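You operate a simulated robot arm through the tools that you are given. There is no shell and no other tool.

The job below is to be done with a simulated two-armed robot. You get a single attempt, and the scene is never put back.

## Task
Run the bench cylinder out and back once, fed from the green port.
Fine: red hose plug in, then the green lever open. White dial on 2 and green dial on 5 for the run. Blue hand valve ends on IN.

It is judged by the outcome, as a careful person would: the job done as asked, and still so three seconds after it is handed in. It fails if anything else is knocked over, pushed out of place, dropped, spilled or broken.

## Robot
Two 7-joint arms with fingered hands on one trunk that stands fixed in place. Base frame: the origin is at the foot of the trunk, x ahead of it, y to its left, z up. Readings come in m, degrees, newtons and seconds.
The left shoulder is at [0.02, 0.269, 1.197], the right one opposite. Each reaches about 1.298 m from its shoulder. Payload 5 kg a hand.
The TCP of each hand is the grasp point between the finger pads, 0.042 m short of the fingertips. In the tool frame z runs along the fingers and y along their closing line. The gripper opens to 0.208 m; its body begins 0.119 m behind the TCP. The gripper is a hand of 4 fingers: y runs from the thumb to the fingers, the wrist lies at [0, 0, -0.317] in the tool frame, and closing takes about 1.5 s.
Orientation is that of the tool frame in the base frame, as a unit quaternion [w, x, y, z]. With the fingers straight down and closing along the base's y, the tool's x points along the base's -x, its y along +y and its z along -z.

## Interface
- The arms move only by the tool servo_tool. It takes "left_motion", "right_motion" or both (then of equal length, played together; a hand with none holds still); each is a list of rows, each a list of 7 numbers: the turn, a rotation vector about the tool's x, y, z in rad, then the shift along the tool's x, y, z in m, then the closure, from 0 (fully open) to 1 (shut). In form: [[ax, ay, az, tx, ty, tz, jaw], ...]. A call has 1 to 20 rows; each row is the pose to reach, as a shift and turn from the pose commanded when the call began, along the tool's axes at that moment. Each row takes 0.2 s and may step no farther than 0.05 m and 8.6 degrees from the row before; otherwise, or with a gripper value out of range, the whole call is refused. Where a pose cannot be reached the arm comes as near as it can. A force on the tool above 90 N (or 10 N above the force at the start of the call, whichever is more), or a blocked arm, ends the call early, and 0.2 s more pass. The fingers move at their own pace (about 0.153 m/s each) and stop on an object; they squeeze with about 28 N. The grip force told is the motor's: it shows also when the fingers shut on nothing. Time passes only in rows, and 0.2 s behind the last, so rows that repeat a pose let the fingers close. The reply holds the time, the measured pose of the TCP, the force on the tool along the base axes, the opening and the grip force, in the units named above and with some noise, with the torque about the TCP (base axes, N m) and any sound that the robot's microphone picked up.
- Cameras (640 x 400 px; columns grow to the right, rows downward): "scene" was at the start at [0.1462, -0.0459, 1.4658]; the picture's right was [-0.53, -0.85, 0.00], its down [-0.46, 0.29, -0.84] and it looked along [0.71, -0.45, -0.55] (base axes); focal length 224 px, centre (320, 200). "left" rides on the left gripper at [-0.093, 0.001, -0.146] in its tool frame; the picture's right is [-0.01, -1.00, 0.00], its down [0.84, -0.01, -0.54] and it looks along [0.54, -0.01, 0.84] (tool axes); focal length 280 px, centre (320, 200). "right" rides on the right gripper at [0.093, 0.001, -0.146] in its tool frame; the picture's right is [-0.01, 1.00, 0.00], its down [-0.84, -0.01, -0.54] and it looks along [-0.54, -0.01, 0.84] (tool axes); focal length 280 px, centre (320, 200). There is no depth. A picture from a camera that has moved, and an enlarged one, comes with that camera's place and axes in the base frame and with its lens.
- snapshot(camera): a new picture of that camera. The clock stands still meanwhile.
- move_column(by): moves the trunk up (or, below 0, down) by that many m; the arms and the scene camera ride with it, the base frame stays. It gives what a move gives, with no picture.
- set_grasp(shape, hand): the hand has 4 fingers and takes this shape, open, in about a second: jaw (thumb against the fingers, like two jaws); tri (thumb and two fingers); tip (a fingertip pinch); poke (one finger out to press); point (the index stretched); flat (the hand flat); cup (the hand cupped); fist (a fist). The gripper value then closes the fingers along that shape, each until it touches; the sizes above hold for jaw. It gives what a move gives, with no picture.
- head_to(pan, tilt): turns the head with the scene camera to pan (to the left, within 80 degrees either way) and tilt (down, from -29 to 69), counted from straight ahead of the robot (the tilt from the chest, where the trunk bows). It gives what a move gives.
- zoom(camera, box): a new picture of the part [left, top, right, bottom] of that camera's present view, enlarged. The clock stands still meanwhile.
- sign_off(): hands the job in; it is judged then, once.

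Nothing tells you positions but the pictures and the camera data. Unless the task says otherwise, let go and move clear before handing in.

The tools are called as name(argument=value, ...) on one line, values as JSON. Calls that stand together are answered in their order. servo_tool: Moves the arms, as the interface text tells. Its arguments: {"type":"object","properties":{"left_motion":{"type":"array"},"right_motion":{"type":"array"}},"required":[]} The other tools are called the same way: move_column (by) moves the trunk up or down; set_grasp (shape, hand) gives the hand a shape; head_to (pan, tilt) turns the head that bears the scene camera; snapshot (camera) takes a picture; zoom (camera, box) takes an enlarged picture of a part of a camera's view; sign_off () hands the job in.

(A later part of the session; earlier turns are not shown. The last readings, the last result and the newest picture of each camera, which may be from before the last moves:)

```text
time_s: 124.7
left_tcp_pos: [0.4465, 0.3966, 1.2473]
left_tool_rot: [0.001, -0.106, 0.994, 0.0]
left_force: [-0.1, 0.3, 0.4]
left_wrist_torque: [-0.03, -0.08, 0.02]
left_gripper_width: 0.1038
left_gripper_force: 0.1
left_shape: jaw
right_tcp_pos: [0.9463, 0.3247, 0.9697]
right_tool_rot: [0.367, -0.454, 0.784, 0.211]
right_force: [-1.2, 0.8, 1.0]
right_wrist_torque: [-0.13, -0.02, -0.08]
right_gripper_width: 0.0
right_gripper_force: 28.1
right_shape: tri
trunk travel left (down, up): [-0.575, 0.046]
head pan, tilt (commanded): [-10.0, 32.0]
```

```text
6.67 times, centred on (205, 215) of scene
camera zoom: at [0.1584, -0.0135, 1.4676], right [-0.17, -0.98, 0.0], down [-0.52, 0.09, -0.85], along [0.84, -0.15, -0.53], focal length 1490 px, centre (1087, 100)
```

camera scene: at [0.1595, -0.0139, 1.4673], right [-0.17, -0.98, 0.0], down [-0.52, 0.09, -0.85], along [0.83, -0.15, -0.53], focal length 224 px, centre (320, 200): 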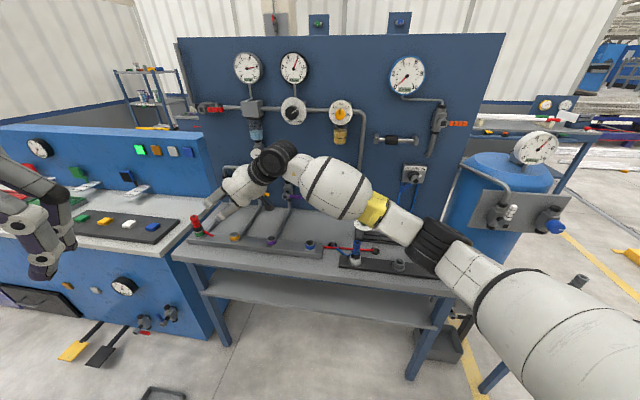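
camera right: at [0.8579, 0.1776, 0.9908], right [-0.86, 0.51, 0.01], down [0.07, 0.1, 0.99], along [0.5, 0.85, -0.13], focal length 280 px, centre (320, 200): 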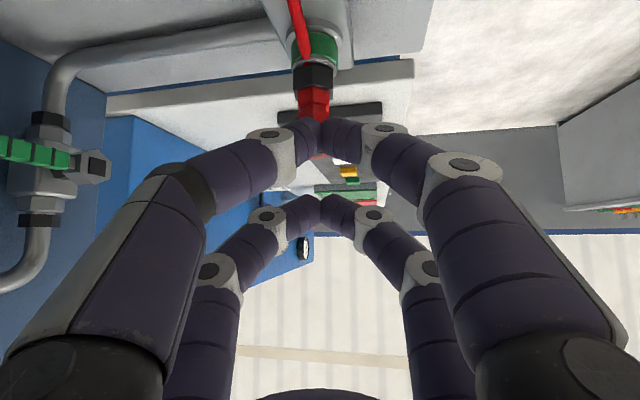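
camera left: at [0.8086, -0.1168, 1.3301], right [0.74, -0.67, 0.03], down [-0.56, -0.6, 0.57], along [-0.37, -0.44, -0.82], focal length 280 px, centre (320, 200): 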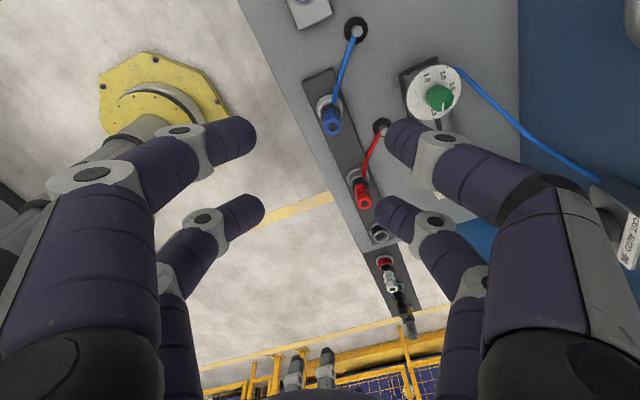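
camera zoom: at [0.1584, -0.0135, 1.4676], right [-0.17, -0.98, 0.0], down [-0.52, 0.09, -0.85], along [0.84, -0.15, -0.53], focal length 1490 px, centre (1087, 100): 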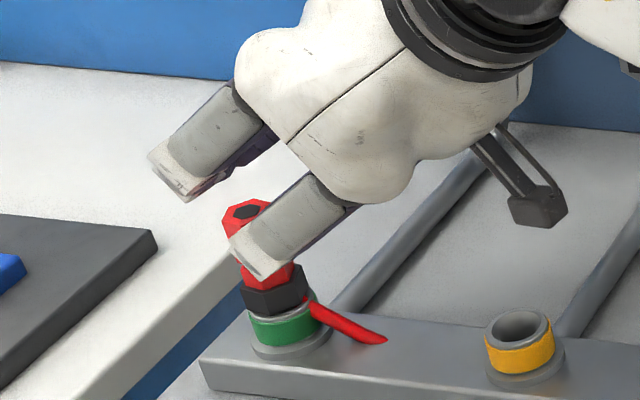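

The fingertips are above the plug's top, about 4 mm to one side. I'll correct and press down gently, watching the force.

servo_tool(right_motion=[[0, 0, 0, 0.0115, -0.0035, 0.0096, 1.0], [0, 0, 0, 0.0191, -0.0035, 0.016, 1.0], [0, 0, 0, 0.023, -0.0035, 0.0192, 1.0], [0, 0, 0, 0.0253, -0.0035, 0.0212, 1.0]])

zoom(camera="right", box=[270, 60, 370, 240])

zoom(camera="scene", box=[170, 185, 240, 245])

```text
time_s: 125.7
left_tcp_pos: [0.4475, 0.3952, 1.2484]
left_tool_rot: [0.002, -0.106, 0.994, 0.002]
left_force: [0.5, 1.0, 0.1]
left_wrist_torque: [-0.02, 0.03, -0.03]
left_gripper_width: 0.1038
left_gripper_force: 0.1
left_shape: jaw
right_tcp_pos: [0.9498, 0.3231, 0.9369]
right_tool_rot: [0.369, -0.452, 0.784, 0.211]
right_force: [1.3, -2.7, 10.7]
right_wrist_torque: [0.4, -0.32, -0.05]
right_gripper_width: 0.0
right_gripper_force: 27.8
right_shape: tri
trunk travel left (down, up): [-0.575, 0.046]
head pan, tilt (commanded): [-10.0, 32.0]
```

```text
2.22 times, centred on (320, 150) of right
camera zoom: at [0.8611, 0.175, 0.9582], right [-0.86, 0.51, 0.01], down [0.07, 0.1, 0.99], along [0.5, 0.85, -0.12], focal length 623 px, centre (320, 311)
```

zoom: 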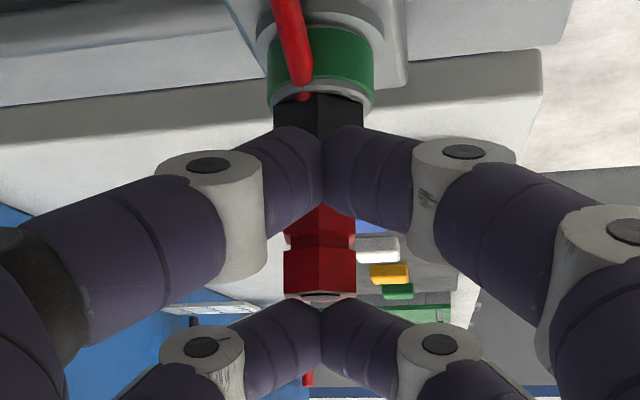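

```text
6.67 times, centred on (205, 215) of scene
camera zoom: at [0.1586, -0.0144, 1.4676], right [-0.17, -0.98, 0.0], down [-0.52, 0.09, -0.85], along [0.84, -0.15, -0.53], focal length 1490 px, centre (1087, 100)
```

zoom: 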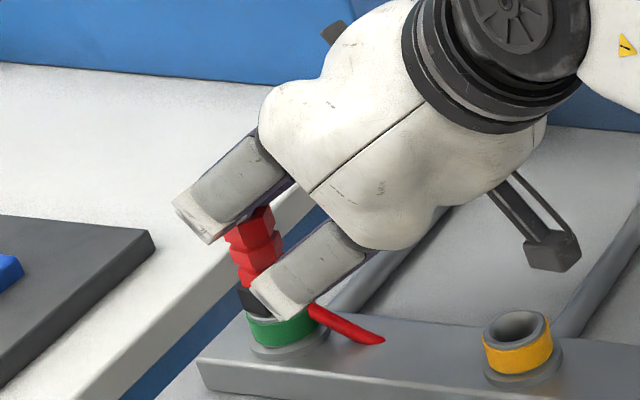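

Contact at 10.7 N on the plug's top. Pressing a bit more in 2 mm steps.

servo_tool(right_motion=[[0, 0, 0, 0.0015, 0, 0.0013, 1.0], [0, 0, 0, 0.0031, 0, 0.0026, 1.0], [0, 0, 0, 0.0031, 0, 0.0026, 1.0]])

servo_tool(right_motion=[[0, 0, 0, 0.0015, 0, 0.0013, 1.0], [0, 0, 0, 0.0031, 0, 0.0026, 1.0], [0, 0, 0, 0.0031, 0, 0.0026, 1.0]])

zoom(camera="right", box=[270, 60, 370, 240])

zoom(camera="scene", box=[170, 185, 240, 245])

```text
time_s: 126.5
left_tcp_pos: [0.4453, 0.3946, 1.2479]
left_tool_rot: [0.003, -0.105, 0.994, 0.002]
left_force: [-0.3, 0.2, 0.7]
left_wrist_torque: [0.0, -0.02, -0.01]
left_gripper_width: 0.1038
left_gripper_force: 0.0
left_shape: jaw
right_tcp_pos: [0.9478, 0.3235, 0.9355]
right_tool_rot: [0.371, -0.453, 0.782, 0.212]
right_force: [8.1, 0.1, 39.1]
right_wrist_torque: [1.55, -1.18, -0.41]
right_gripper_width: 0.0001
right_gripper_force: 27.6
right_shape: tri
trunk travel left (down, up): [-0.575, 0.046]
head pan, tilt (commanded): [-10.0, 32.0]
```

```text
time_s: 127.3
left_tcp_pos: [0.4451, 0.3961, 1.2493]
left_tool_rot: [0.002, -0.106, 0.994, 0.002]
left_force: [0.2, -0.1, -0.2]
left_wrist_torque: [0.01, -0.03, 0.0]
left_gripper_width: 0.1035
left_gripper_force: 0.1
left_shape: jaw
right_tcp_pos: [0.9486, 0.3228, 0.9372]
right_tool_rot: [0.373, -0.452, 0.782, 0.211]
right_force: [8.5, -0.1, 56.2]
right_wrist_torque: [2.24, -1.55, -0.31]
right_gripper_width: 0.0
right_gripper_force: 27.9
right_shape: tri
trunk travel left (down, up): [-0.575, 0.046]
head pan, tilt (commanded): [-10.0, 32.0]
```

```text
2.22 times, centred on (320, 150) of right
camera zoom: at [0.86, 0.1756, 0.9556], right [-0.86, 0.51, 0.0], down [0.06, 0.1, 0.99], along [0.51, 0.85, -0.12], focal length 623 px, centre (320, 311)
```

zoom: 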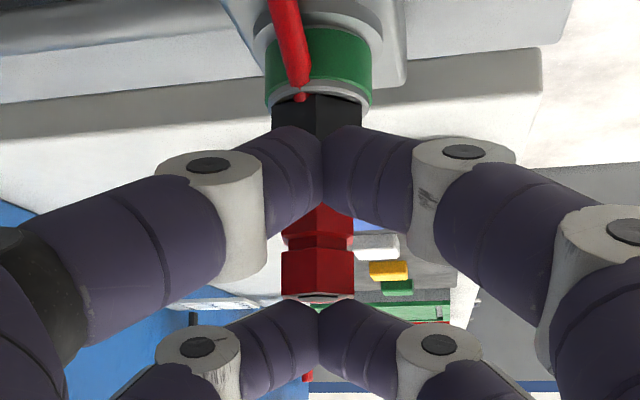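

```text
6.67 times, centred on (205, 215) of scene
camera zoom: at [0.1556, -0.0154, 1.468], right [-0.17, -0.98, 0.0], down [-0.52, 0.09, -0.85], along [0.84, -0.15, -0.53], focal length 1490 px, centre (1087, 100)
```

zoom: 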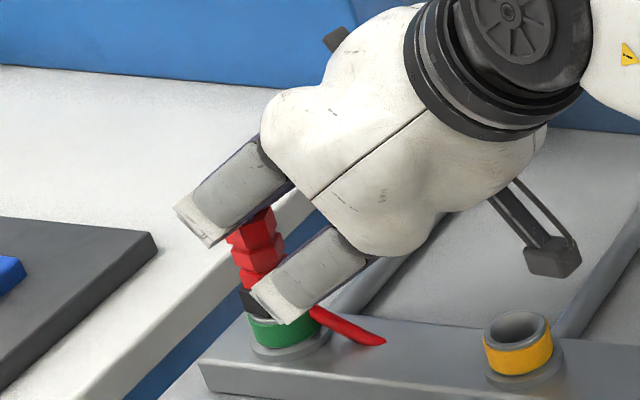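

At 56 N the plug does not budge, so it is fully seated. I'll lift the right hand away and clear the area.

servo_tool(right_motion=[[0, 0, 0, -0.0115, 0, -0.0096, 1.0], [0, 0, 0, -0.0306, 0, -0.0256, 1.0], [0, 0, 0, -0.0612, 0, -0.0513, 1.0], [0, 0, 0, -0.0918, 0, -0.0769, 1.0], [0, 0, 0, -0.1148, 0, -0.0962, 1.0], [0, 0, 0, -0.1148, 0, -0.0962, 1.0]])

zoom(camera="scene", box=[170, 185, 240, 245])

```text
time_s: 128.7
left_tcp_pos: [0.4478, 0.3963, 1.2477]
left_tool_rot: [0.001, -0.105, 0.994, 0.0]
left_force: [-0.8, -0.9, -0.5]
left_wrist_torque: [0.0, 0.01, 0.03]
left_gripper_width: 0.1039
left_gripper_force: 0.1
left_shape: jaw
right_tcp_pos: [0.9504, 0.322, 1.0768]
right_tool_rot: [0.366, -0.453, 0.785, 0.211]
right_force: [-0.1, -1.1, -0.5]
right_wrist_torque: [0.05, 0.03, 0.01]
right_gripper_width: 0.0002
right_gripper_force: 27.4
right_shape: tri
trunk travel left (down, up): [-0.575, 0.046]
head pan, tilt (commanded): [-10.0, 32.0]
```

```text
6.67 times, centred on (205, 215) of scene
camera zoom: at [0.1593, -0.014, 1.4673], right [-0.17, -0.98, 0.0], down [-0.52, 0.09, -0.85], along [0.83, -0.15, -0.53], focal length 1490 px, centre (1087, 100)
```

zoom: 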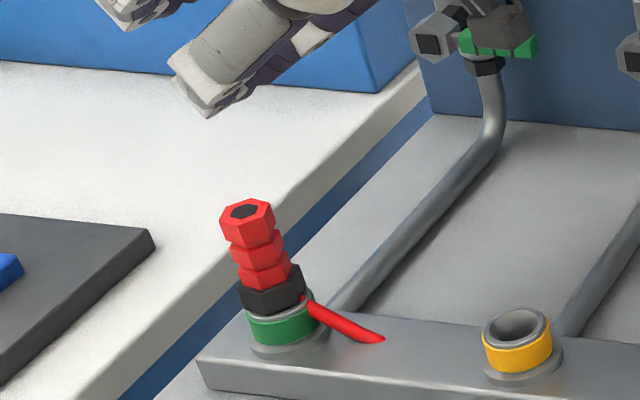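

The plug is in the green port. Now I retreat the right arm along the way it came, so the left arm can take the green lever.

servo_tool(right_motion=[[0.0137, 0, 0.0115, 0.0272, -0.0054, -0.0344, 0.9], [0.0274, 0, 0.023, 0.0544, -0.0108, -0.0687, 0.9], [0.0411, 0, 0.0345, 0.0816, -0.0162, -0.1031, 0.9], [0.0549, 0, 0.046, 0.1088, -0.0216, -0.1374, 0.9], [0.0686, 0, 0.0576, 0.1361, -0.0269, -0.1718, 0.9], [0.0823, 0, 0.0691, 0.1633, -0.0323, -0.2061, 0.9], [0.096, 0, 0.0806, 0.1905, -0.0377, -0.2405, 0.9], [0.1097, 0, 0.0921, 0.2177, -0.0431, -0.2749, 0.9], [0.1234, 0, 0.1036, 0.2449, -0.0485, -0.3092, 0.9], [0.1372, 0, 0.1151, 0.2721, -0.0539, -0.3436, 0.9], [0.1509, 0, 0.1266, 0.2993, -0.0593, -0.3779, 0.9], [0.1646, 0, 0.1381, 0.3265, -0.0647, -0.4123, 0.9], [0.1783, 0, 0.1496, 0.3537, -0.0701, -0.4466, 0.9], [0.192, 0, 0.1611, 0.3809, -0.0755, -0.481, 0.9], [0.2057, 0, 0.1727, 0.4082, -0.0808, -0.5154, 0.9], [0.2195, 0, 0.1842, 0.4354, -0.0862, -0.5497, 0.9], [0.2332, 0, 0.1957, 0.4626, -0.0916, -0.5841, 0.9], [0.2469, 0, 0.2072, 0.4898, -0.097, -0.6184, 0.9], [0.2606, 0, 0.2187, 0.517, -0.1024, -0.6528, 0.9], [0.2606, 0, 0.2187, 0.517, -0.1024, -0.6528, 0.9]])

snapshot(camera="scene")

zoom(camera="scene", box=[190, 160, 260, 215])

zoom(camera="scene", box=[190, 195, 440, 290])

```text
time_s: 132.9
left_tcp_pos: [0.4511, 0.3945, 1.2449]
left_tool_rot: [0.0, -0.104, 0.995, 0.002]
left_force: [2.5, -1.8, -0.2]
left_wrist_torque: [0.33, 0.42, 0.0]
left_gripper_width: 0.1038
left_gripper_force: 0.1
left_shape: jaw
right_tcp_pos: [0.624, -0.4517, 1.0975]
right_tool_rot: [0.397, -0.312, 0.851, 0.147]
right_force: [1.6, -2.1, -1.9]
right_wrist_torque: [0.35, -0.03, 0.29]
right_gripper_width: 0.0208
right_gripper_force: 0.2
right_shape: tri
trunk travel left (down, up): [-0.575, 0.046]
head pan, tilt (commanded): [-10.0, 32.0]
```

```text
taken
camera scene: at [0.1625, -0.0168, 1.4665], right [-0.17, -0.98, 0.0], down [-0.53, 0.09, -0.85], along [0.83, -0.15, -0.53], focal length 224 px, centre (320, 200)
```

scene: 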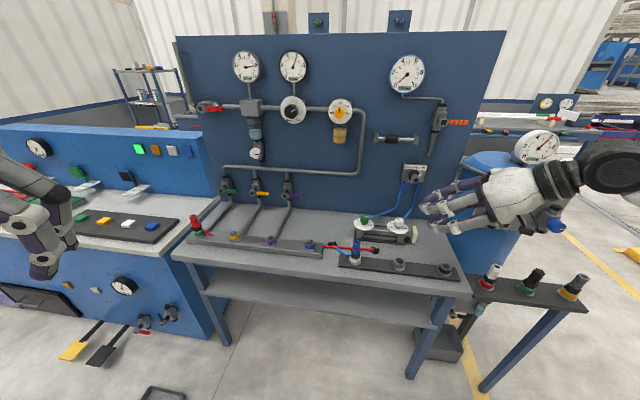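

```text
7.27 times, centred on (225, 188) of scene
camera zoom: at [0.1625, -0.0168, 1.4665], right [-0.17, -0.98, 0.0], down [-0.53, 0.09, -0.85], along [0.83, -0.15, -0.53], focal length 1626 px, centre (1011, 291)
```

zoom: 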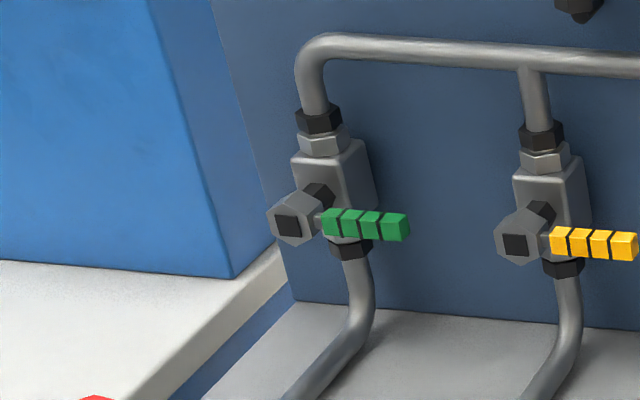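

```text
2.56 times, centred on (315, 242) of scene
camera zoom: at [0.1625, -0.0168, 1.4665], right [-0.17, -0.98, 0.0], down [-0.53, 0.09, -0.85], along [0.83, -0.15, -0.53], focal length 572 px, centre (333, 91)
```

zoom: 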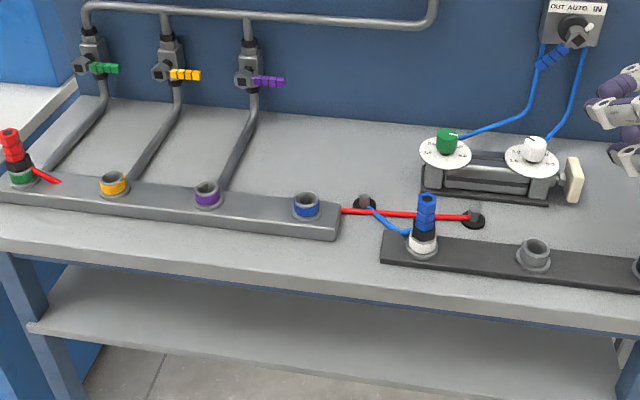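

The red plug is in and the hose lies freely. Now I bring the left hand forward, clear above the bench, to work on the green lever.

servo_tool(left_motion=[[0, 0, 0.0522, -0.036, -0.0179, 0.01, 0.8], [0, 0, 0.1044, -0.0719, -0.0357, 0.02, 0.9], [0, 0, 0.1567, -0.1079, -0.0536, 0.03, 1.0], [0, 0, 0.2089, -0.1438, -0.0715, 0.04, 1.0], [0, 0, 0.2611, -0.1798, -0.0893, 0.05, 1.0], [0, 0, 0.3133, -0.2157, -0.1072, 0.06, 1.0], [0, 0, 0.3656, -0.2517, -0.1251, 0.07, 1.0], [0, 0, 0.4178, -0.2876, -0.1429, 0.08, 1.0], [0, 0, 0.47, -0.3236, -0.1608, 0.09, 1.0], [0, 0, 0.47, -0.3236, -0.1608, 0.09, 1.0]])

servo_tool(left_motion=[[0, -0.14, 0, 0, 0, 0, 1.0], [0, -0.28, 0, 0, 0, 0, 1.0], [0, -0.42, 0, 0, 0, 0, 1.0], [0, -0.56, 0, 0, 0, 0, 1.0], [0, -0.7, 0, 0, 0, 0, 1.0], [0, -0.84, 0, 0, 0, 0, 1.0], [0, -0.98, 0, 0, 0, 0, 1.0], [0, -0.98, 0, 0, 0, 0, 1.0]])

snapshot(camera="left")

snapshot(camera="scene")

```text
time_s: 135.1
left_tcp_pos: [0.7983, 0.3084, 1.1592]
left_tool_rot: [0.001, 0.128, 0.992, 0.002]
left_force: [-0.4, -0.2, -0.4]
left_wrist_torque: [-0.04, -0.05, -0.01]
left_gripper_width: 0.0
left_gripper_force: 28.1
left_shape: jaw
right_tcp_pos: [0.6217, -0.4496, 1.1011]
right_tool_rot: [0.397, -0.314, 0.85, 0.145]
right_force: [-0.3, 0.0, 0.0]
right_wrist_torque: [-0.07, 0.0, 0.02]
right_gripper_width: 0.0209
right_gripper_force: 0.0
right_shape: tri
trunk travel left (down, up): [-0.575, 0.046]
head pan, tilt (commanded): [-10.0, 32.0]
```

```text
time_s: 136.9
left_tcp_pos: [0.7986, 0.307, 1.1596]
left_tool_rot: [0.468, 0.116, 0.874, -0.06]
left_force: [-0.4, 0.2, 0.2]
left_wrist_torque: [0.03, 0.0, 0.04]
left_gripper_width: 0.0003
left_gripper_force: 27.5
left_shape: jaw
right_tcp_pos: [0.622, -0.4485, 1.1012]
right_tool_rot: [0.397, -0.313, 0.85, 0.146]
right_force: [-1.4, -1.2, -0.4]
right_wrist_torque: [0.04, -0.05, 0.0]
right_gripper_width: 0.0209
right_gripper_force: 0.1
right_shape: tri
trunk travel left (down, up): [-0.575, 0.046]
head pan, tilt (commanded): [-10.0, 32.0]
```

```text
taken
camera left: at [0.7293, 0.3238, 1.3182], right [-0.25, -0.97, 0.01], down [-0.89, 0.22, -0.4], along [0.39, -0.11, -0.92], focal length 280 px, centre (320, 200)
```

left: 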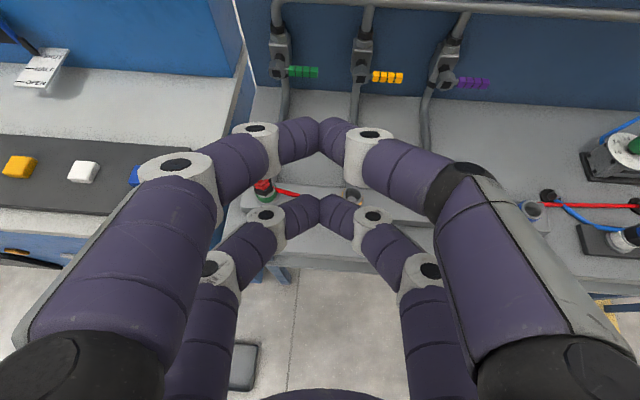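

```text
taken
camera scene: at [0.1586, -0.0144, 1.4675], right [-0.17, -0.98, 0.0], down [-0.52, 0.09, -0.85], along [0.84, -0.15, -0.53], focal length 224 px, centre (320, 200)
```

scene: 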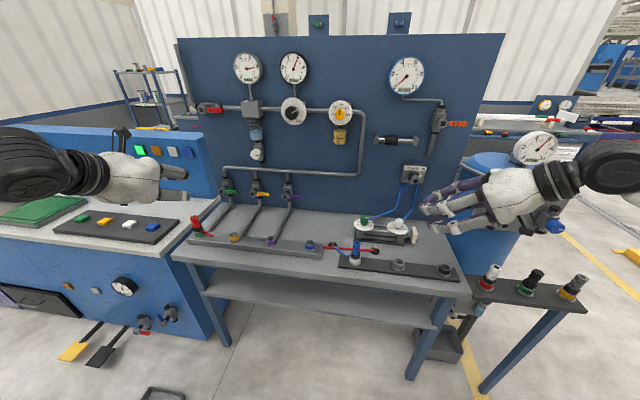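

The left camera has a good view of the green lever from above. I'll zoom to locate it precisely.

zoom(camera="left", box=[245, 20, 345, 110])

zoom(camera="scene", box=[205, 165, 255, 205])

zoom(camera="left", box=[240, 160, 300, 220])

```text
4.44 times, centred on (295, 65) of left
camera zoom: at [0.7293, 0.3238, 1.3182], right [-0.25, -0.97, 0.01], down [-0.89, 0.22, -0.4], along [0.39, -0.11, -0.92], focal length 1246 px, centre (431, 800)
```

zoom: 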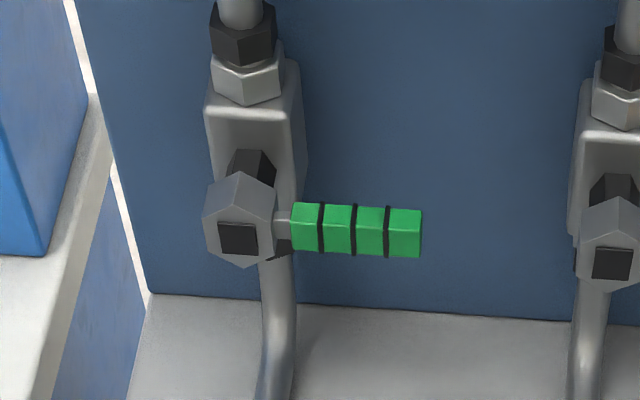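

```text
10.00 times, centred on (230, 185) of scene
camera zoom: at [0.1586, -0.0144, 1.4675], right [-0.17, -0.98, 0.0], down [-0.52, 0.09, -0.85], along [0.84, -0.15, -0.53], focal length 2236 px, centre (1220, 350)
```

zoom: 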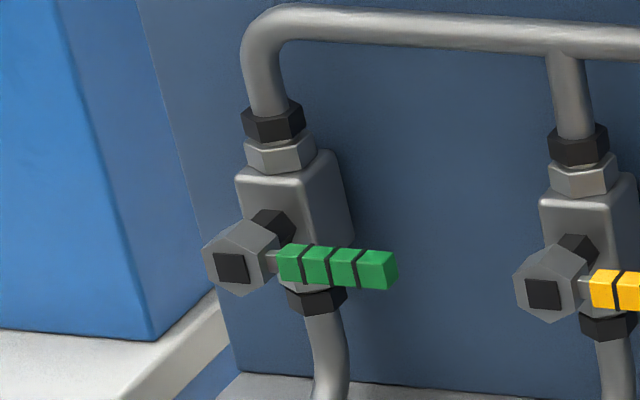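

```text
6.67 times, centred on (270, 190) of left
camera zoom: at [0.7293, 0.3238, 1.3182], right [-0.25, -0.97, 0.01], down [-0.89, 0.22, -0.4], along [0.39, -0.11, -0.92], focal length 1869 px, centre (653, 267)
```

zoom: 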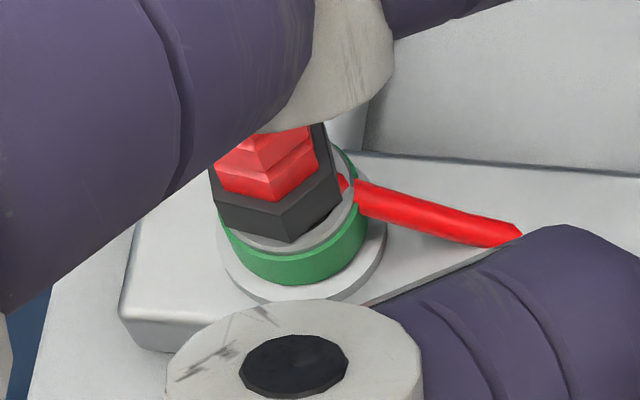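

I have the lever: hub axis at about (1.168, 0.288, 0.933), handle sticking out 7.6 cm to the right in front of the panel. A single extended finger would be handier, so I'll try the "poke" shape on the left hand.

set_grasp(shape="poke", hand="left")

snapshot(camera="left")

zoom(camera="scene", box=[0, 110, 220, 250])

```text
time_s: 137.8
left_tcp_pos: [0.7988, 0.3077, 1.1569]
left_tool_rot: [0.467, 0.115, 0.875, -0.059]
left_force: [0.0, 0.8, -1.1]
left_wrist_torque: [0.02, -0.02, -0.02]
left_gripper_width: 0.0
left_gripper_force: 0.0
left_shape: poke
right_tcp_pos: [0.6217, -0.4493, 1.1007]
right_tool_rot: [0.397, -0.314, 0.85, 0.146]
right_force: [-0.4, 0.4, -0.6]
right_wrist_torque: [0.0, 0.03, 0.01]
right_gripper_width: 0.0207
right_gripper_force: 0.1
right_shape: tri
trunk travel left (down, up): [-0.575, 0.046]
head pan, tilt (commanded): [-10.0, 32.0]
```

```text
taken
camera left: at [0.7302, 0.3248, 1.3176], right [-0.25, -0.97, 0.01], down [-0.89, 0.22, -0.4], along [0.39, -0.11, -0.92], focal length 280 px, centre (320, 200)
```

left: 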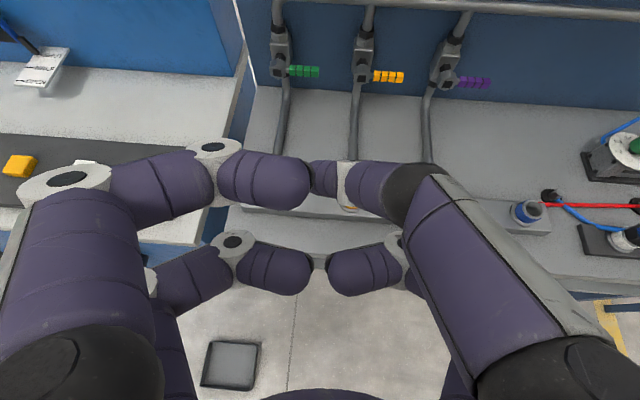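

```text
2.86 times, centred on (110, 180) of scene
camera zoom: at [0.1593, -0.0138, 1.4674], right [-0.17, -0.98, 0.0], down [-0.52, 0.09, -0.85], along [0.84, -0.15, -0.53], focal length 639 px, centre (920, 257)
```

zoom: 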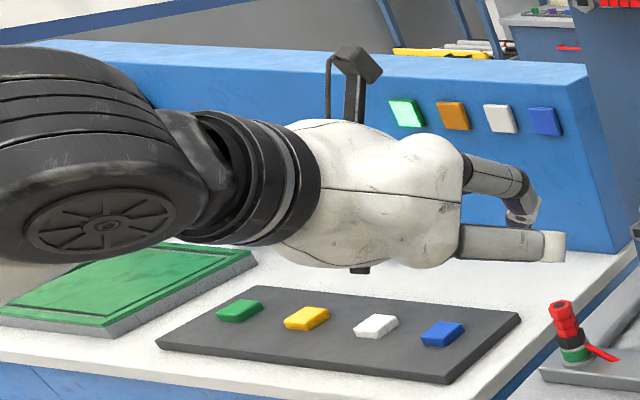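

servo_tool(left_motion=[[0, 0, 0, 0, 0, 0, 0], [0, 0, 0, 0, 0, 0, 0], [0, 0, 0, 0, 0, 0, 0], [0, 0, 0, 0, 0, 0, 0], [0, 0, 0, 0, 0, 0, 0]])

snapshot(camera="left")

zoom(camera="scene", box=[60, 110, 220, 250])

```text
time_s: 139.0
left_tcp_pos: [0.7988, 0.3076, 1.158]
left_tool_rot: [0.468, 0.115, 0.874, -0.06]
left_force: [0.1, -1.0, 0.4]
left_wrist_torque: [0.04, -0.02, 0.03]
left_gripper_width: 0.0
left_gripper_force: 0.0
left_shape: poke
right_tcp_pos: [0.6229, -0.4482, 1.0999]
right_tool_rot: [0.397, -0.314, 0.85, 0.147]
right_force: [-0.2, 0.5, 0.5]
right_wrist_torque: [-0.02, 0.02, -0.01]
right_gripper_width: 0.0206
right_gripper_force: 0.1
right_shape: tri
trunk travel left (down, up): [-0.575, 0.046]
head pan, tilt (commanded): [-10.0, 32.0]
```

```text
taken
camera left: at [0.7301, 0.3247, 1.3176], right [-0.25, -0.97, 0.01], down [-0.89, 0.22, -0.4], along [0.39, -0.11, -0.92], focal length 280 px, centre (320, 200)
```

left: 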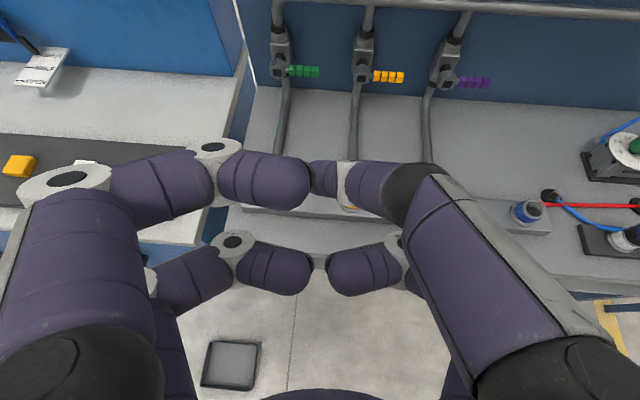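

```text
2.86 times, centred on (140, 180) of scene
camera zoom: at [0.1592, -0.0139, 1.4674], right [-0.17, -0.98, 0.0], down [-0.52, 0.09, -0.85], along [0.84, -0.15, -0.53], focal length 639 px, centre (834, 257)
```

zoom: 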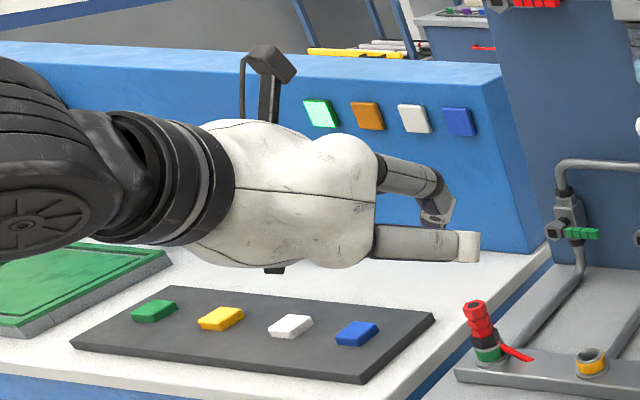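

set_grasp(shape="point", hand="left")

snapshot(camera="left")

zoom(camera="scene", box=[60, 110, 220, 250])

```text
time_s: 139.9
left_tcp_pos: [0.7982, 0.3069, 1.1561]
left_tool_rot: [0.467, 0.115, 0.874, -0.06]
left_force: [-0.1, 0.4, -0.3]
left_wrist_torque: [0.0, 0.0, -0.02]
left_gripper_width: 0.2017
left_gripper_force: 0.0
left_shape: point
right_tcp_pos: [0.6212, -0.4481, 1.1001]
right_tool_rot: [0.398, -0.313, 0.85, 0.146]
right_force: [-0.5, 0.3, -0.2]
right_wrist_torque: [0.0, 0.02, -0.01]
right_gripper_width: 0.0207
right_gripper_force: 0.1
right_shape: tri
trunk travel left (down, up): [-0.575, 0.046]
head pan, tilt (commanded): [-10.0, 32.0]
```

```text
taken
camera left: at [0.7301, 0.3246, 1.3177], right [-0.25, -0.97, 0.01], down [-0.89, 0.22, -0.4], along [0.39, -0.11, -0.92], focal length 280 px, centre (320, 200)
```

left: 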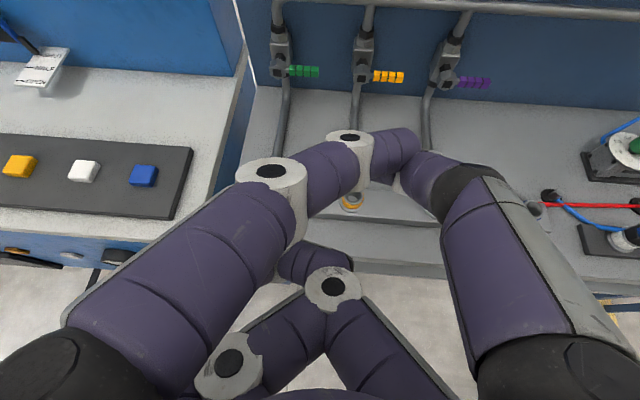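

```text
2.86 times, centred on (140, 180) of scene
camera zoom: at [0.1591, -0.014, 1.4674], right [-0.17, -0.98, 0.0], down [-0.52, 0.09, -0.85], along [0.84, -0.15, -0.53], focal length 639 px, centre (834, 257)
```

zoom: 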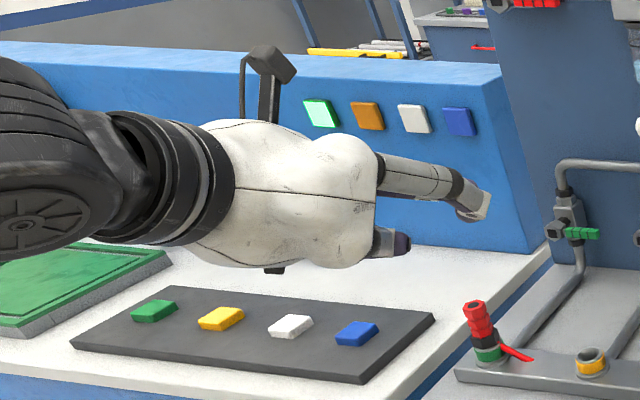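

servo_tool(left_motion=[[0, 0, 0, 0, 0, 0, 0], [0, 0, 0, 0, 0, 0, 0], [0, 0, 0, 0, 0, 0, 0], [0, 0, 0, 0, 0, 0, 0]])

snapshot(camera="left")

zoom(camera="scene", box=[60, 110, 220, 250])

```text
time_s: 140.9
left_tcp_pos: [0.7983, 0.3067, 1.1589]
left_tool_rot: [0.467, 0.114, 0.875, -0.06]
left_force: [0.3, 0.3, -0.3]
left_wrist_torque: [0.0, 0.01, -0.04]
left_gripper_width: 0.2018
left_gripper_force: 0.0
left_shape: point
right_tcp_pos: [0.6214, -0.4487, 1.1011]
right_tool_rot: [0.398, -0.312, 0.85, 0.145]
right_force: [-0.5, 0.0, -0.2]
right_wrist_torque: [0.03, -0.01, 0.0]
right_gripper_width: 0.0209
right_gripper_force: 0.0
right_shape: tri
trunk travel left (down, up): [-0.575, 0.046]
head pan, tilt (commanded): [-10.0, 32.0]
```

```text
taken
camera left: at [0.7301, 0.3247, 1.3176], right [-0.25, -0.97, 0.01], down [-0.89, 0.22, -0.4], along [0.39, -0.11, -0.92], focal length 280 px, centre (320, 200)
```

left: 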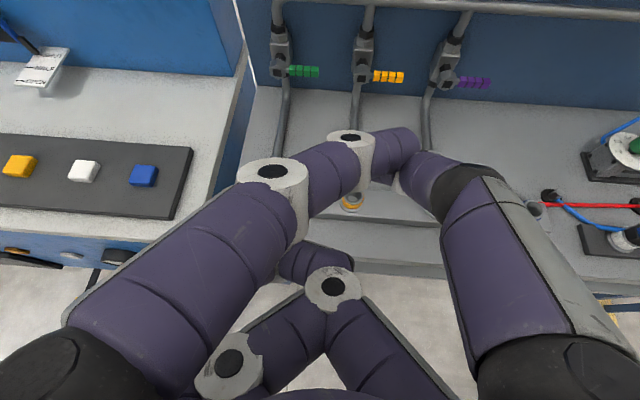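

```text
2.86 times, centred on (140, 180) of scene
camera zoom: at [0.1592, -0.014, 1.4674], right [-0.17, -0.98, 0.0], down [-0.52, 0.09, -0.85], along [0.84, -0.15, -0.53], focal length 639 px, centre (834, 257)
```

zoom: 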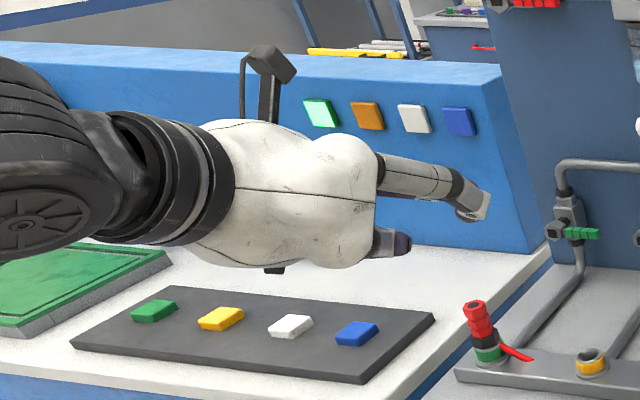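

The "point" and "poke" shapes don't give a clean finger, so I'll use the closed jaw fingertips as a pusher. First close the jaw, then approach a spot above the lever's handle.

set_grasp(shape="jaw", hand="left")

servo_tool(left_motion=[[0.013, 0.0219, 0.0088, 0, 0.004, 0, 0.5], [0.026, 0.0438, 0.0176, 0, 0.008, 0, 1.0], [0.039, 0.0658, 0.0264, 0, 0.012, 0, 1.0], [0.052, 0.0877, 0.0352, 0, 0.016, 0, 1.0], [0.065, 0.1096, 0.044, 0, 0.0249, 0, 1.0], [0.065, 0.1096, 0.044, 0, 0.0249, 0, 1.0], [0.065, 0.1096, 0.044, 0, 0.0249, 0, 1.0], [0.065, 0.1096, 0.044, 0, 0.0249, 0, 1.0]])

servo_tool(left_motion=[[0, 0, 0, -0.003, 0, 0.04, 1.0], [0, 0, 0, -0.007, 0, 0.08, 1.0], [0, 0, 0, -0.01, 0, 0.12, 1.0], [0, 0, 0, -0.014, 0, 0.16, 1.0], [0, 0, 0, -0.017, 0, 0.2, 1.0], [0, 0, 0, -0.017, 0, 0.2, 1.0]])

snapshot(camera="left")

snapshot(camera="scene")

```text
time_s: 141.8
left_tcp_pos: [0.7976, 0.3078, 1.1572]
left_tool_rot: [0.467, 0.115, 0.874, -0.06]
left_force: [0.1, 0.3, 0.8]
left_wrist_torque: [0.02, -0.02, 0.0]
left_gripper_width: 0.2079
left_gripper_force: 0.1
left_shape: jaw
right_tcp_pos: [0.6218, -0.4489, 1.0997]
right_tool_rot: [0.397, -0.313, 0.85, 0.145]
right_force: [-0.2, 0.1, 0.0]
right_wrist_torque: [-0.02, 0.0, -0.01]
right_gripper_width: 0.0207
right_gripper_force: 0.1
right_shape: tri
trunk travel left (down, up): [-0.575, 0.046]
head pan, tilt (commanded): [-10.0, 32.0]
```

```text
time_s: 143.6
left_tcp_pos: [0.8043, 0.3316, 1.1589]
left_tool_rot: [0.417, 0.152, 0.893, -0.071]
left_force: [0.4, -0.1, 0.4]
left_wrist_torque: [-0.04, -0.03, -0.03]
left_gripper_width: 0.0
left_gripper_force: 28.0
left_shape: jaw
right_tcp_pos: [0.6214, -0.4478, 1.1009]
right_tool_rot: [0.397, -0.314, 0.85, 0.146]
right_force: [-0.1, -0.1, -0.6]
right_wrist_torque: [0.01, 0.02, 0.01]
right_gripper_width: 0.0211
right_gripper_force: 0.1
right_shape: tri
trunk travel left (down, up): [-0.575, 0.046]
head pan, tilt (commanded): [-10.0, 32.0]
```

```text
time_s: 145.0
left_tcp_pos: [0.9587, 0.2768, 1.0438]
left_tool_rot: [0.416, 0.151, 0.894, -0.071]
left_force: [0.8, 0.4, 0.2]
left_wrist_torque: [0.03, 0.01, -0.02]
left_gripper_width: 0.0
left_gripper_force: 27.8
left_shape: jaw
right_tcp_pos: [0.6213, -0.4478, 1.1001]
right_tool_rot: [0.397, -0.313, 0.85, 0.146]
right_force: [-0.3, -0.2, -0.3]
right_wrist_torque: [-0.04, 0.04, 0.03]
right_gripper_width: 0.0206
right_gripper_force: 0.1
right_shape: tri
trunk travel left (down, up): [-0.575, 0.046]
head pan, tilt (commanded): [-10.0, 32.0]
```

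```text
taken
camera left: at [0.9085, 0.2949, 1.21], right [-0.32, -0.95, 0.01], down [-0.91, 0.3, -0.3], along [0.28, -0.11, -0.95], focal length 280 px, centre (320, 200)
```

left: 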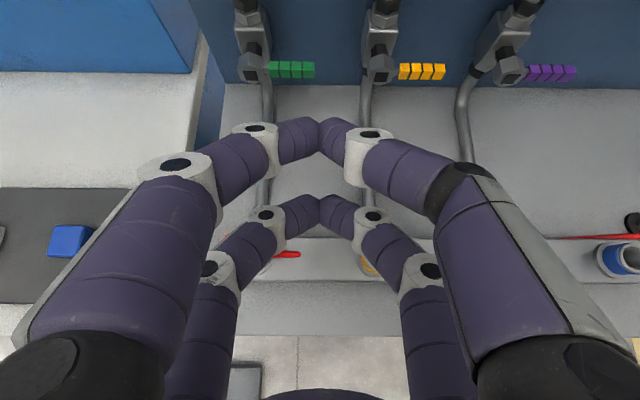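

```text
taken
camera scene: at [0.1594, -0.0138, 1.4675], right [-0.17, -0.98, 0.0], down [-0.52, 0.09, -0.85], along [0.84, -0.15, -0.53], focal length 224 px, centre (320, 200)
```

scene: 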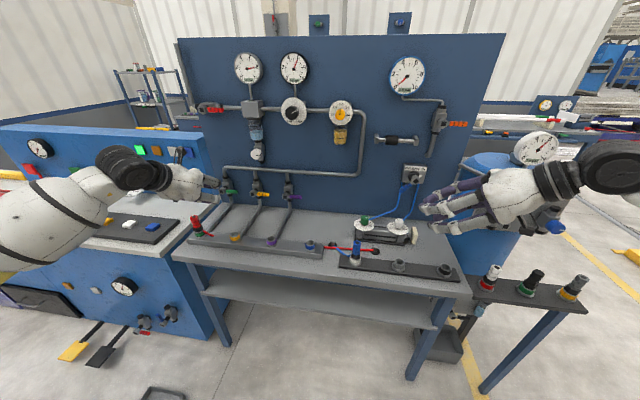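

I see the lever well. To keep my knuckles off its hub I'll turn the hand to point more to the left (heading 25°) before going in.

servo_tool(left_motion=[[-0.0992, 0, -0.0832, -0.008, -0.0113, 0.008, 1.0], [-0.1983, 0, -0.1665, -0.0161, -0.0227, 0.016, 1.0], [-0.2975, 0, -0.2497, -0.0241, -0.034, 0.024, 1.0], [-0.3967, 0, -0.3329, -0.0322, -0.0454, 0.032, 1.0], [-0.4958, 0, -0.4162, -0.0402, -0.0567, 0.04, 1.0], [-0.595, 0, -0.4994, -0.0483, -0.0681, 0.048, 1.0], [-0.595, 0, -0.4994, -0.0483, -0.0681, 0.048, 1.0]])

snapshot(camera="left")

```text
time_s: 146.6
left_tcp_pos: [0.9994, 0.1918, 1.0475]
left_tool_rot: [0.411, -0.2, 0.885, 0.092]
left_force: [0.2, 0.5, -0.3]
left_wrist_torque: [-0.07, -0.01, -0.07]
left_gripper_width: 0.0
left_gripper_force: 28.0
left_shape: jaw
right_tcp_pos: [0.622, -0.4484, 1.1009]
right_tool_rot: [0.398, -0.314, 0.849, 0.147]
right_force: [0.7, 0.2, 0.7]
right_wrist_torque: [-0.03, 0.01, -0.01]
right_gripper_width: 0.0209
right_gripper_force: 0.1
right_shape: tri
trunk travel left (down, up): [-0.575, 0.046]
head pan, tilt (commanded): [-10.0, 32.0]
```

```text
taken
camera left: at [0.9525, 0.1711, 1.2148], right [0.44, -0.9, 0.01], down [-0.86, -0.42, -0.3], along [0.27, 0.12, -0.95], focal length 280 px, centre (320, 200)
```

left: 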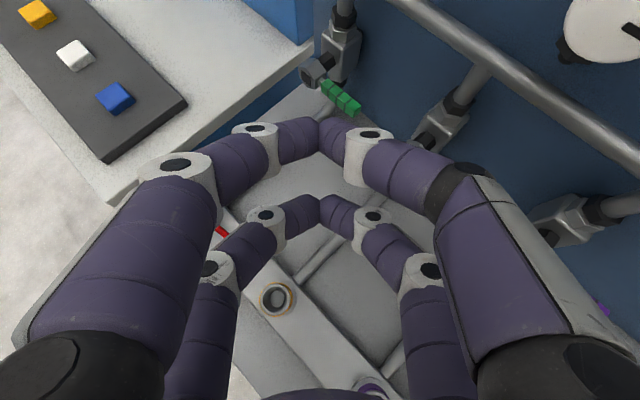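

With this heading my right finger would run into the yellow valve, so instead I'll straddle the green hub with half-open fingers: the right one pushes the handle down, then closing the jaw brings it upright. Repositioning for that.

servo_tool(left_motion=[[0.0992, 0, 0.0832, -0.006, 0.0223, 0.009, 0.8], [0.1983, 0, 0.1665, -0.012, 0.0445, 0.0179, 0.534], [0.2975, 0, 0.2497, -0.018, 0.0668, 0.0269, 0.534], [0.3967, 0, 0.3329, -0.024, 0.0891, 0.0358, 0.534], [0.4958, 0, 0.4162, -0.03, 0.1113, 0.0448, 0.534], [0.595, 0, 0.4994, -0.036, 0.1336, 0.0537, 0.534], [0.595, 0, 0.4994, -0.036, 0.1336, 0.0537, 0.534]])

snapshot(camera="left")

zoom(camera="scene", box=[130, 130, 270, 250])

```text
time_s: 148.2
left_tcp_pos: [1.0046, 0.3388, 1.0428]
left_tool_rot: [0.416, 0.153, 0.893, -0.072]
left_force: [0.7, -0.8, 0.7]
left_wrist_torque: [0.05, 0.0, 0.05]
left_gripper_width: 0.0969
left_gripper_force: 0.0
left_shape: jaw
right_tcp_pos: [0.6221, -0.4481, 1.1006]
right_tool_rot: [0.398, -0.312, 0.85, 0.146]
right_force: [-0.1, -1.2, 0.1]
right_wrist_torque: [0.03, 0.02, 0.0]
right_gripper_width: 0.0207
right_gripper_force: 0.1
right_shape: tri
trunk travel left (down, up): [-0.575, 0.046]
head pan, tilt (commanded): [-10.0, 32.0]
```

```text
taken
camera left: at [0.954, 0.3554, 1.2085], right [-0.32, -0.95, 0.01], down [-0.9, 0.31, -0.3], along [0.28, -0.11, -0.95], focal length 280 px, centre (320, 200)
```

left: 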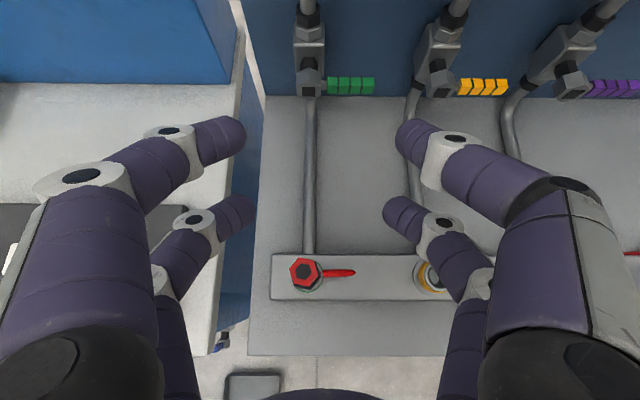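

```text
3.33 times, centred on (200, 190) of scene
camera zoom: at [0.1593, -0.0144, 1.4674], right [-0.17, -0.98, 0.0], down [-0.52, 0.09, -0.85], along [0.83, -0.15, -0.53], focal length 745 px, centre (720, 233)
```

zoom: 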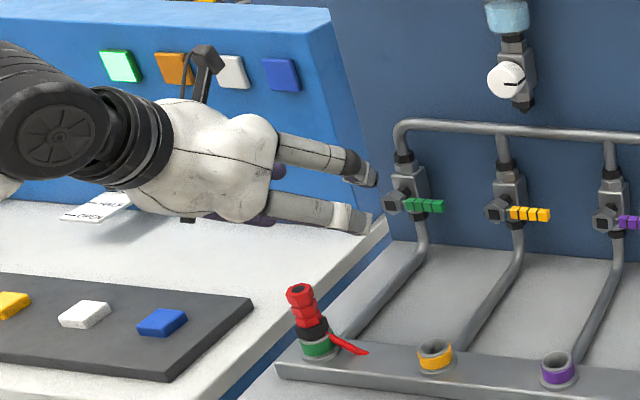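

The view from the left camera is very clear: the red plug sits squarely in the green port, and my fingers will straddle the hub. One more zoom to refine the lever position.

zoom(camera="left", box=[270, 30, 400, 110])

zoom(camera="left", box=[265, 235, 365, 305])

```text
4.92 times, centred on (335, 70) of left
camera zoom: at [0.954, 0.3554, 1.2085], right [-0.32, -0.95, 0.01], down [-0.9, 0.31, -0.3], along [0.28, -0.11, -0.95], focal length 1380 px, centre (246, 840)
```

zoom: 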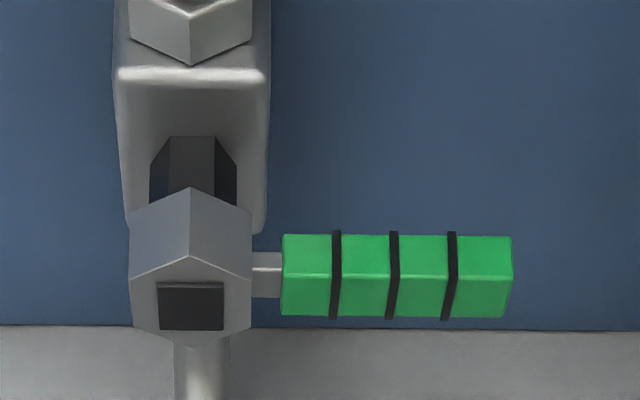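

```text
5.71 times, centred on (315, 270) of left
camera zoom: at [0.954, 0.3554, 1.2085], right [-0.32, -0.95, 0.01], down [-0.9, 0.31, -0.3], along [0.28, -0.11, -0.95], focal length 1602 px, centre (349, -200)
```

zoom: 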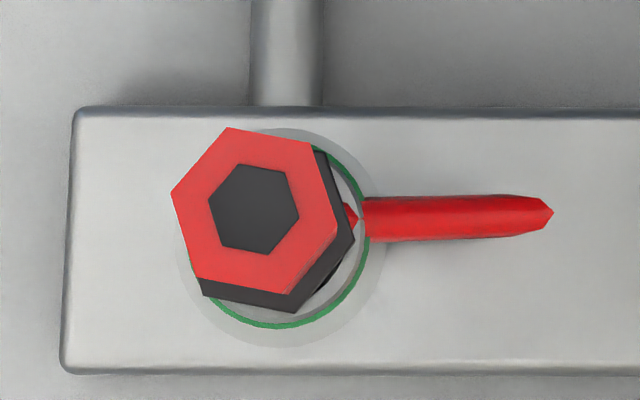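

The plug stands within about 1.5° of upright. Now the left hand advances so its right finger is just above the lever's handle and the left one on the other side of the hub.

servo_tool(left_motion=[[0, 0, 0, 0.008, 0.0042, 0.0354, 0.534], [0, 0, 0, 0.016, 0.0084, 0.0707, 0.534], [0, 0, 0, 0.0032, 0.0084, 0.0992, 0.534], [0, 0, 0, -0.0097, 0.0085, 0.1278, 0.534], [0, 0, 0, -0.0225, 0.0085, 0.1563, 0.534], [0, 0, 0, -0.0225, 0.0085, 0.1563, 0.534]])

snapshot(camera="left")

zoom(camera="scene", box=[160, 130, 280, 240])

```text
time_s: 149.6
left_tcp_pos: [1.1313, 0.3036, 0.9552]
left_tool_rot: [0.415, 0.152, 0.894, -0.071]
left_force: [0.4, 0.9, -0.5]
left_wrist_torque: [-0.07, -0.02, -0.05]
left_gripper_width: 0.0969
left_gripper_force: 0.0
left_shape: jaw
right_tcp_pos: [0.6223, -0.4479, 1.1011]
right_tool_rot: [0.397, -0.313, 0.85, 0.146]
right_force: [-0.1, -0.2, -0.1]
right_wrist_torque: [-0.02, 0.05, 0.03]
right_gripper_width: 0.0209
right_gripper_force: 0.1
right_shape: tri
trunk travel left (down, up): [-0.575, 0.046]
head pan, tilt (commanded): [-10.0, 32.0]
```

```text
taken
camera left: at [1.0815, 0.3214, 1.1232], right [-0.32, -0.95, 0.01], down [-0.91, 0.3, -0.3], along [0.28, -0.11, -0.95], focal length 280 px, centre (320, 200)
```

left: 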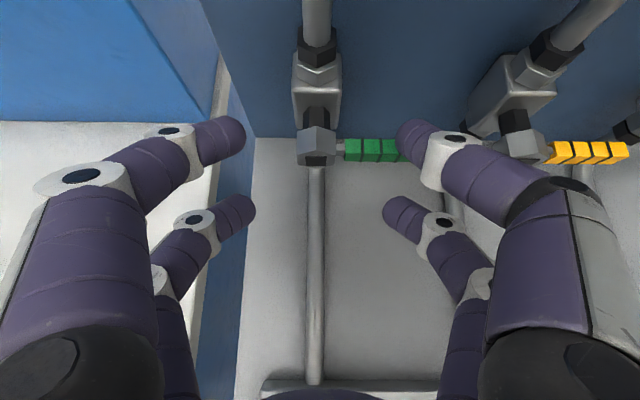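

```text
3.64 times, centred on (220, 185) of scene
camera zoom: at [0.1596, -0.0135, 1.4674], right [-0.17, -0.98, 0.0], down [-0.52, 0.09, -0.85], along [0.84, -0.15, -0.53], focal length 813 px, centre (684, 254)
```

zoom: 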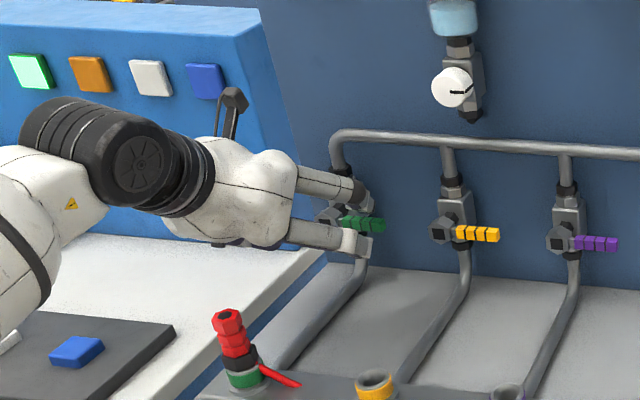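

The right finger is above the handle's end, the hub is centred. Now I push down gently, 3 cm first, and see whether the handle gives way.

servo_tool(left_motion=[[0, 0, 0, 0.0077, 0, 0.0064, 0.534], [0, 0, 0, 0.0153, 0, 0.0128, 0.534], [0, 0, 0, 0.0199, 0, 0.0167, 0.534], [0, 0, 0, 0.023, 0, 0.0192, 0.534]])

snapshot(camera="left")

zoom(camera="scene", box=[190, 155, 270, 225])

```text
time_s: 150.6
left_tcp_pos: [1.129, 0.3016, 0.9381]
left_tool_rot: [0.422, 0.151, 0.891, -0.072]
left_force: [-9.3, 4.9, 42.3]
left_wrist_torque: [-3.3, -0.99, -0.65]
left_gripper_width: 0.0963
left_gripper_force: 0.1
left_shape: jaw
right_tcp_pos: [0.6182, -0.4488, 1.1032]
right_tool_rot: [0.399, -0.313, 0.85, 0.145]
right_force: [0.1, -0.3, -0.3]
right_wrist_torque: [0.01, 0.01, 0.01]
right_gripper_width: 0.0208
right_gripper_force: 0.1
right_shape: tri
trunk travel left (down, up): [-0.575, 0.046]
head pan, tilt (commanded): [-10.0, 32.0]
```

```text
taken
camera left: at [1.0785, 0.3197, 1.104], right [-0.32, -0.95, 0.01], down [-0.9, 0.3, -0.31], along [0.29, -0.11, -0.95], focal length 280 px, centre (320, 200)
```

left: 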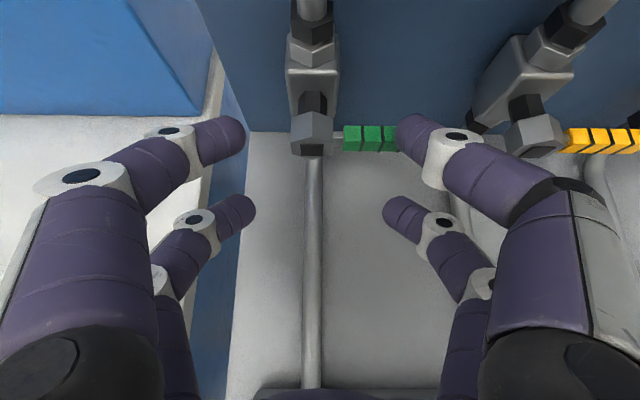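

```text
5.71 times, centred on (230, 190) of scene
camera zoom: at [0.1552, -0.0143, 1.4683], right [-0.17, -0.98, 0.0], down [-0.52, 0.09, -0.85], along [0.84, -0.15, -0.53], focal length 1278 px, centre (834, 257)
```

zoom: 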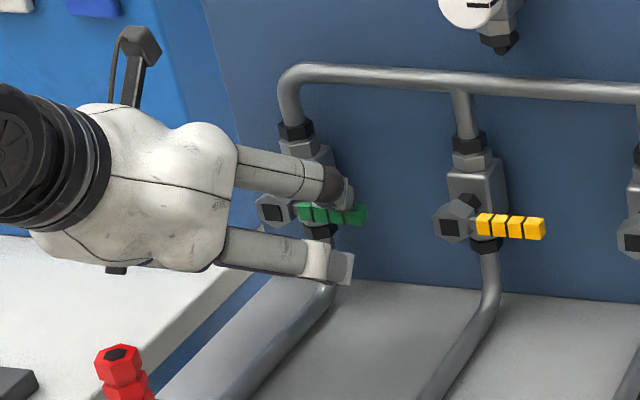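

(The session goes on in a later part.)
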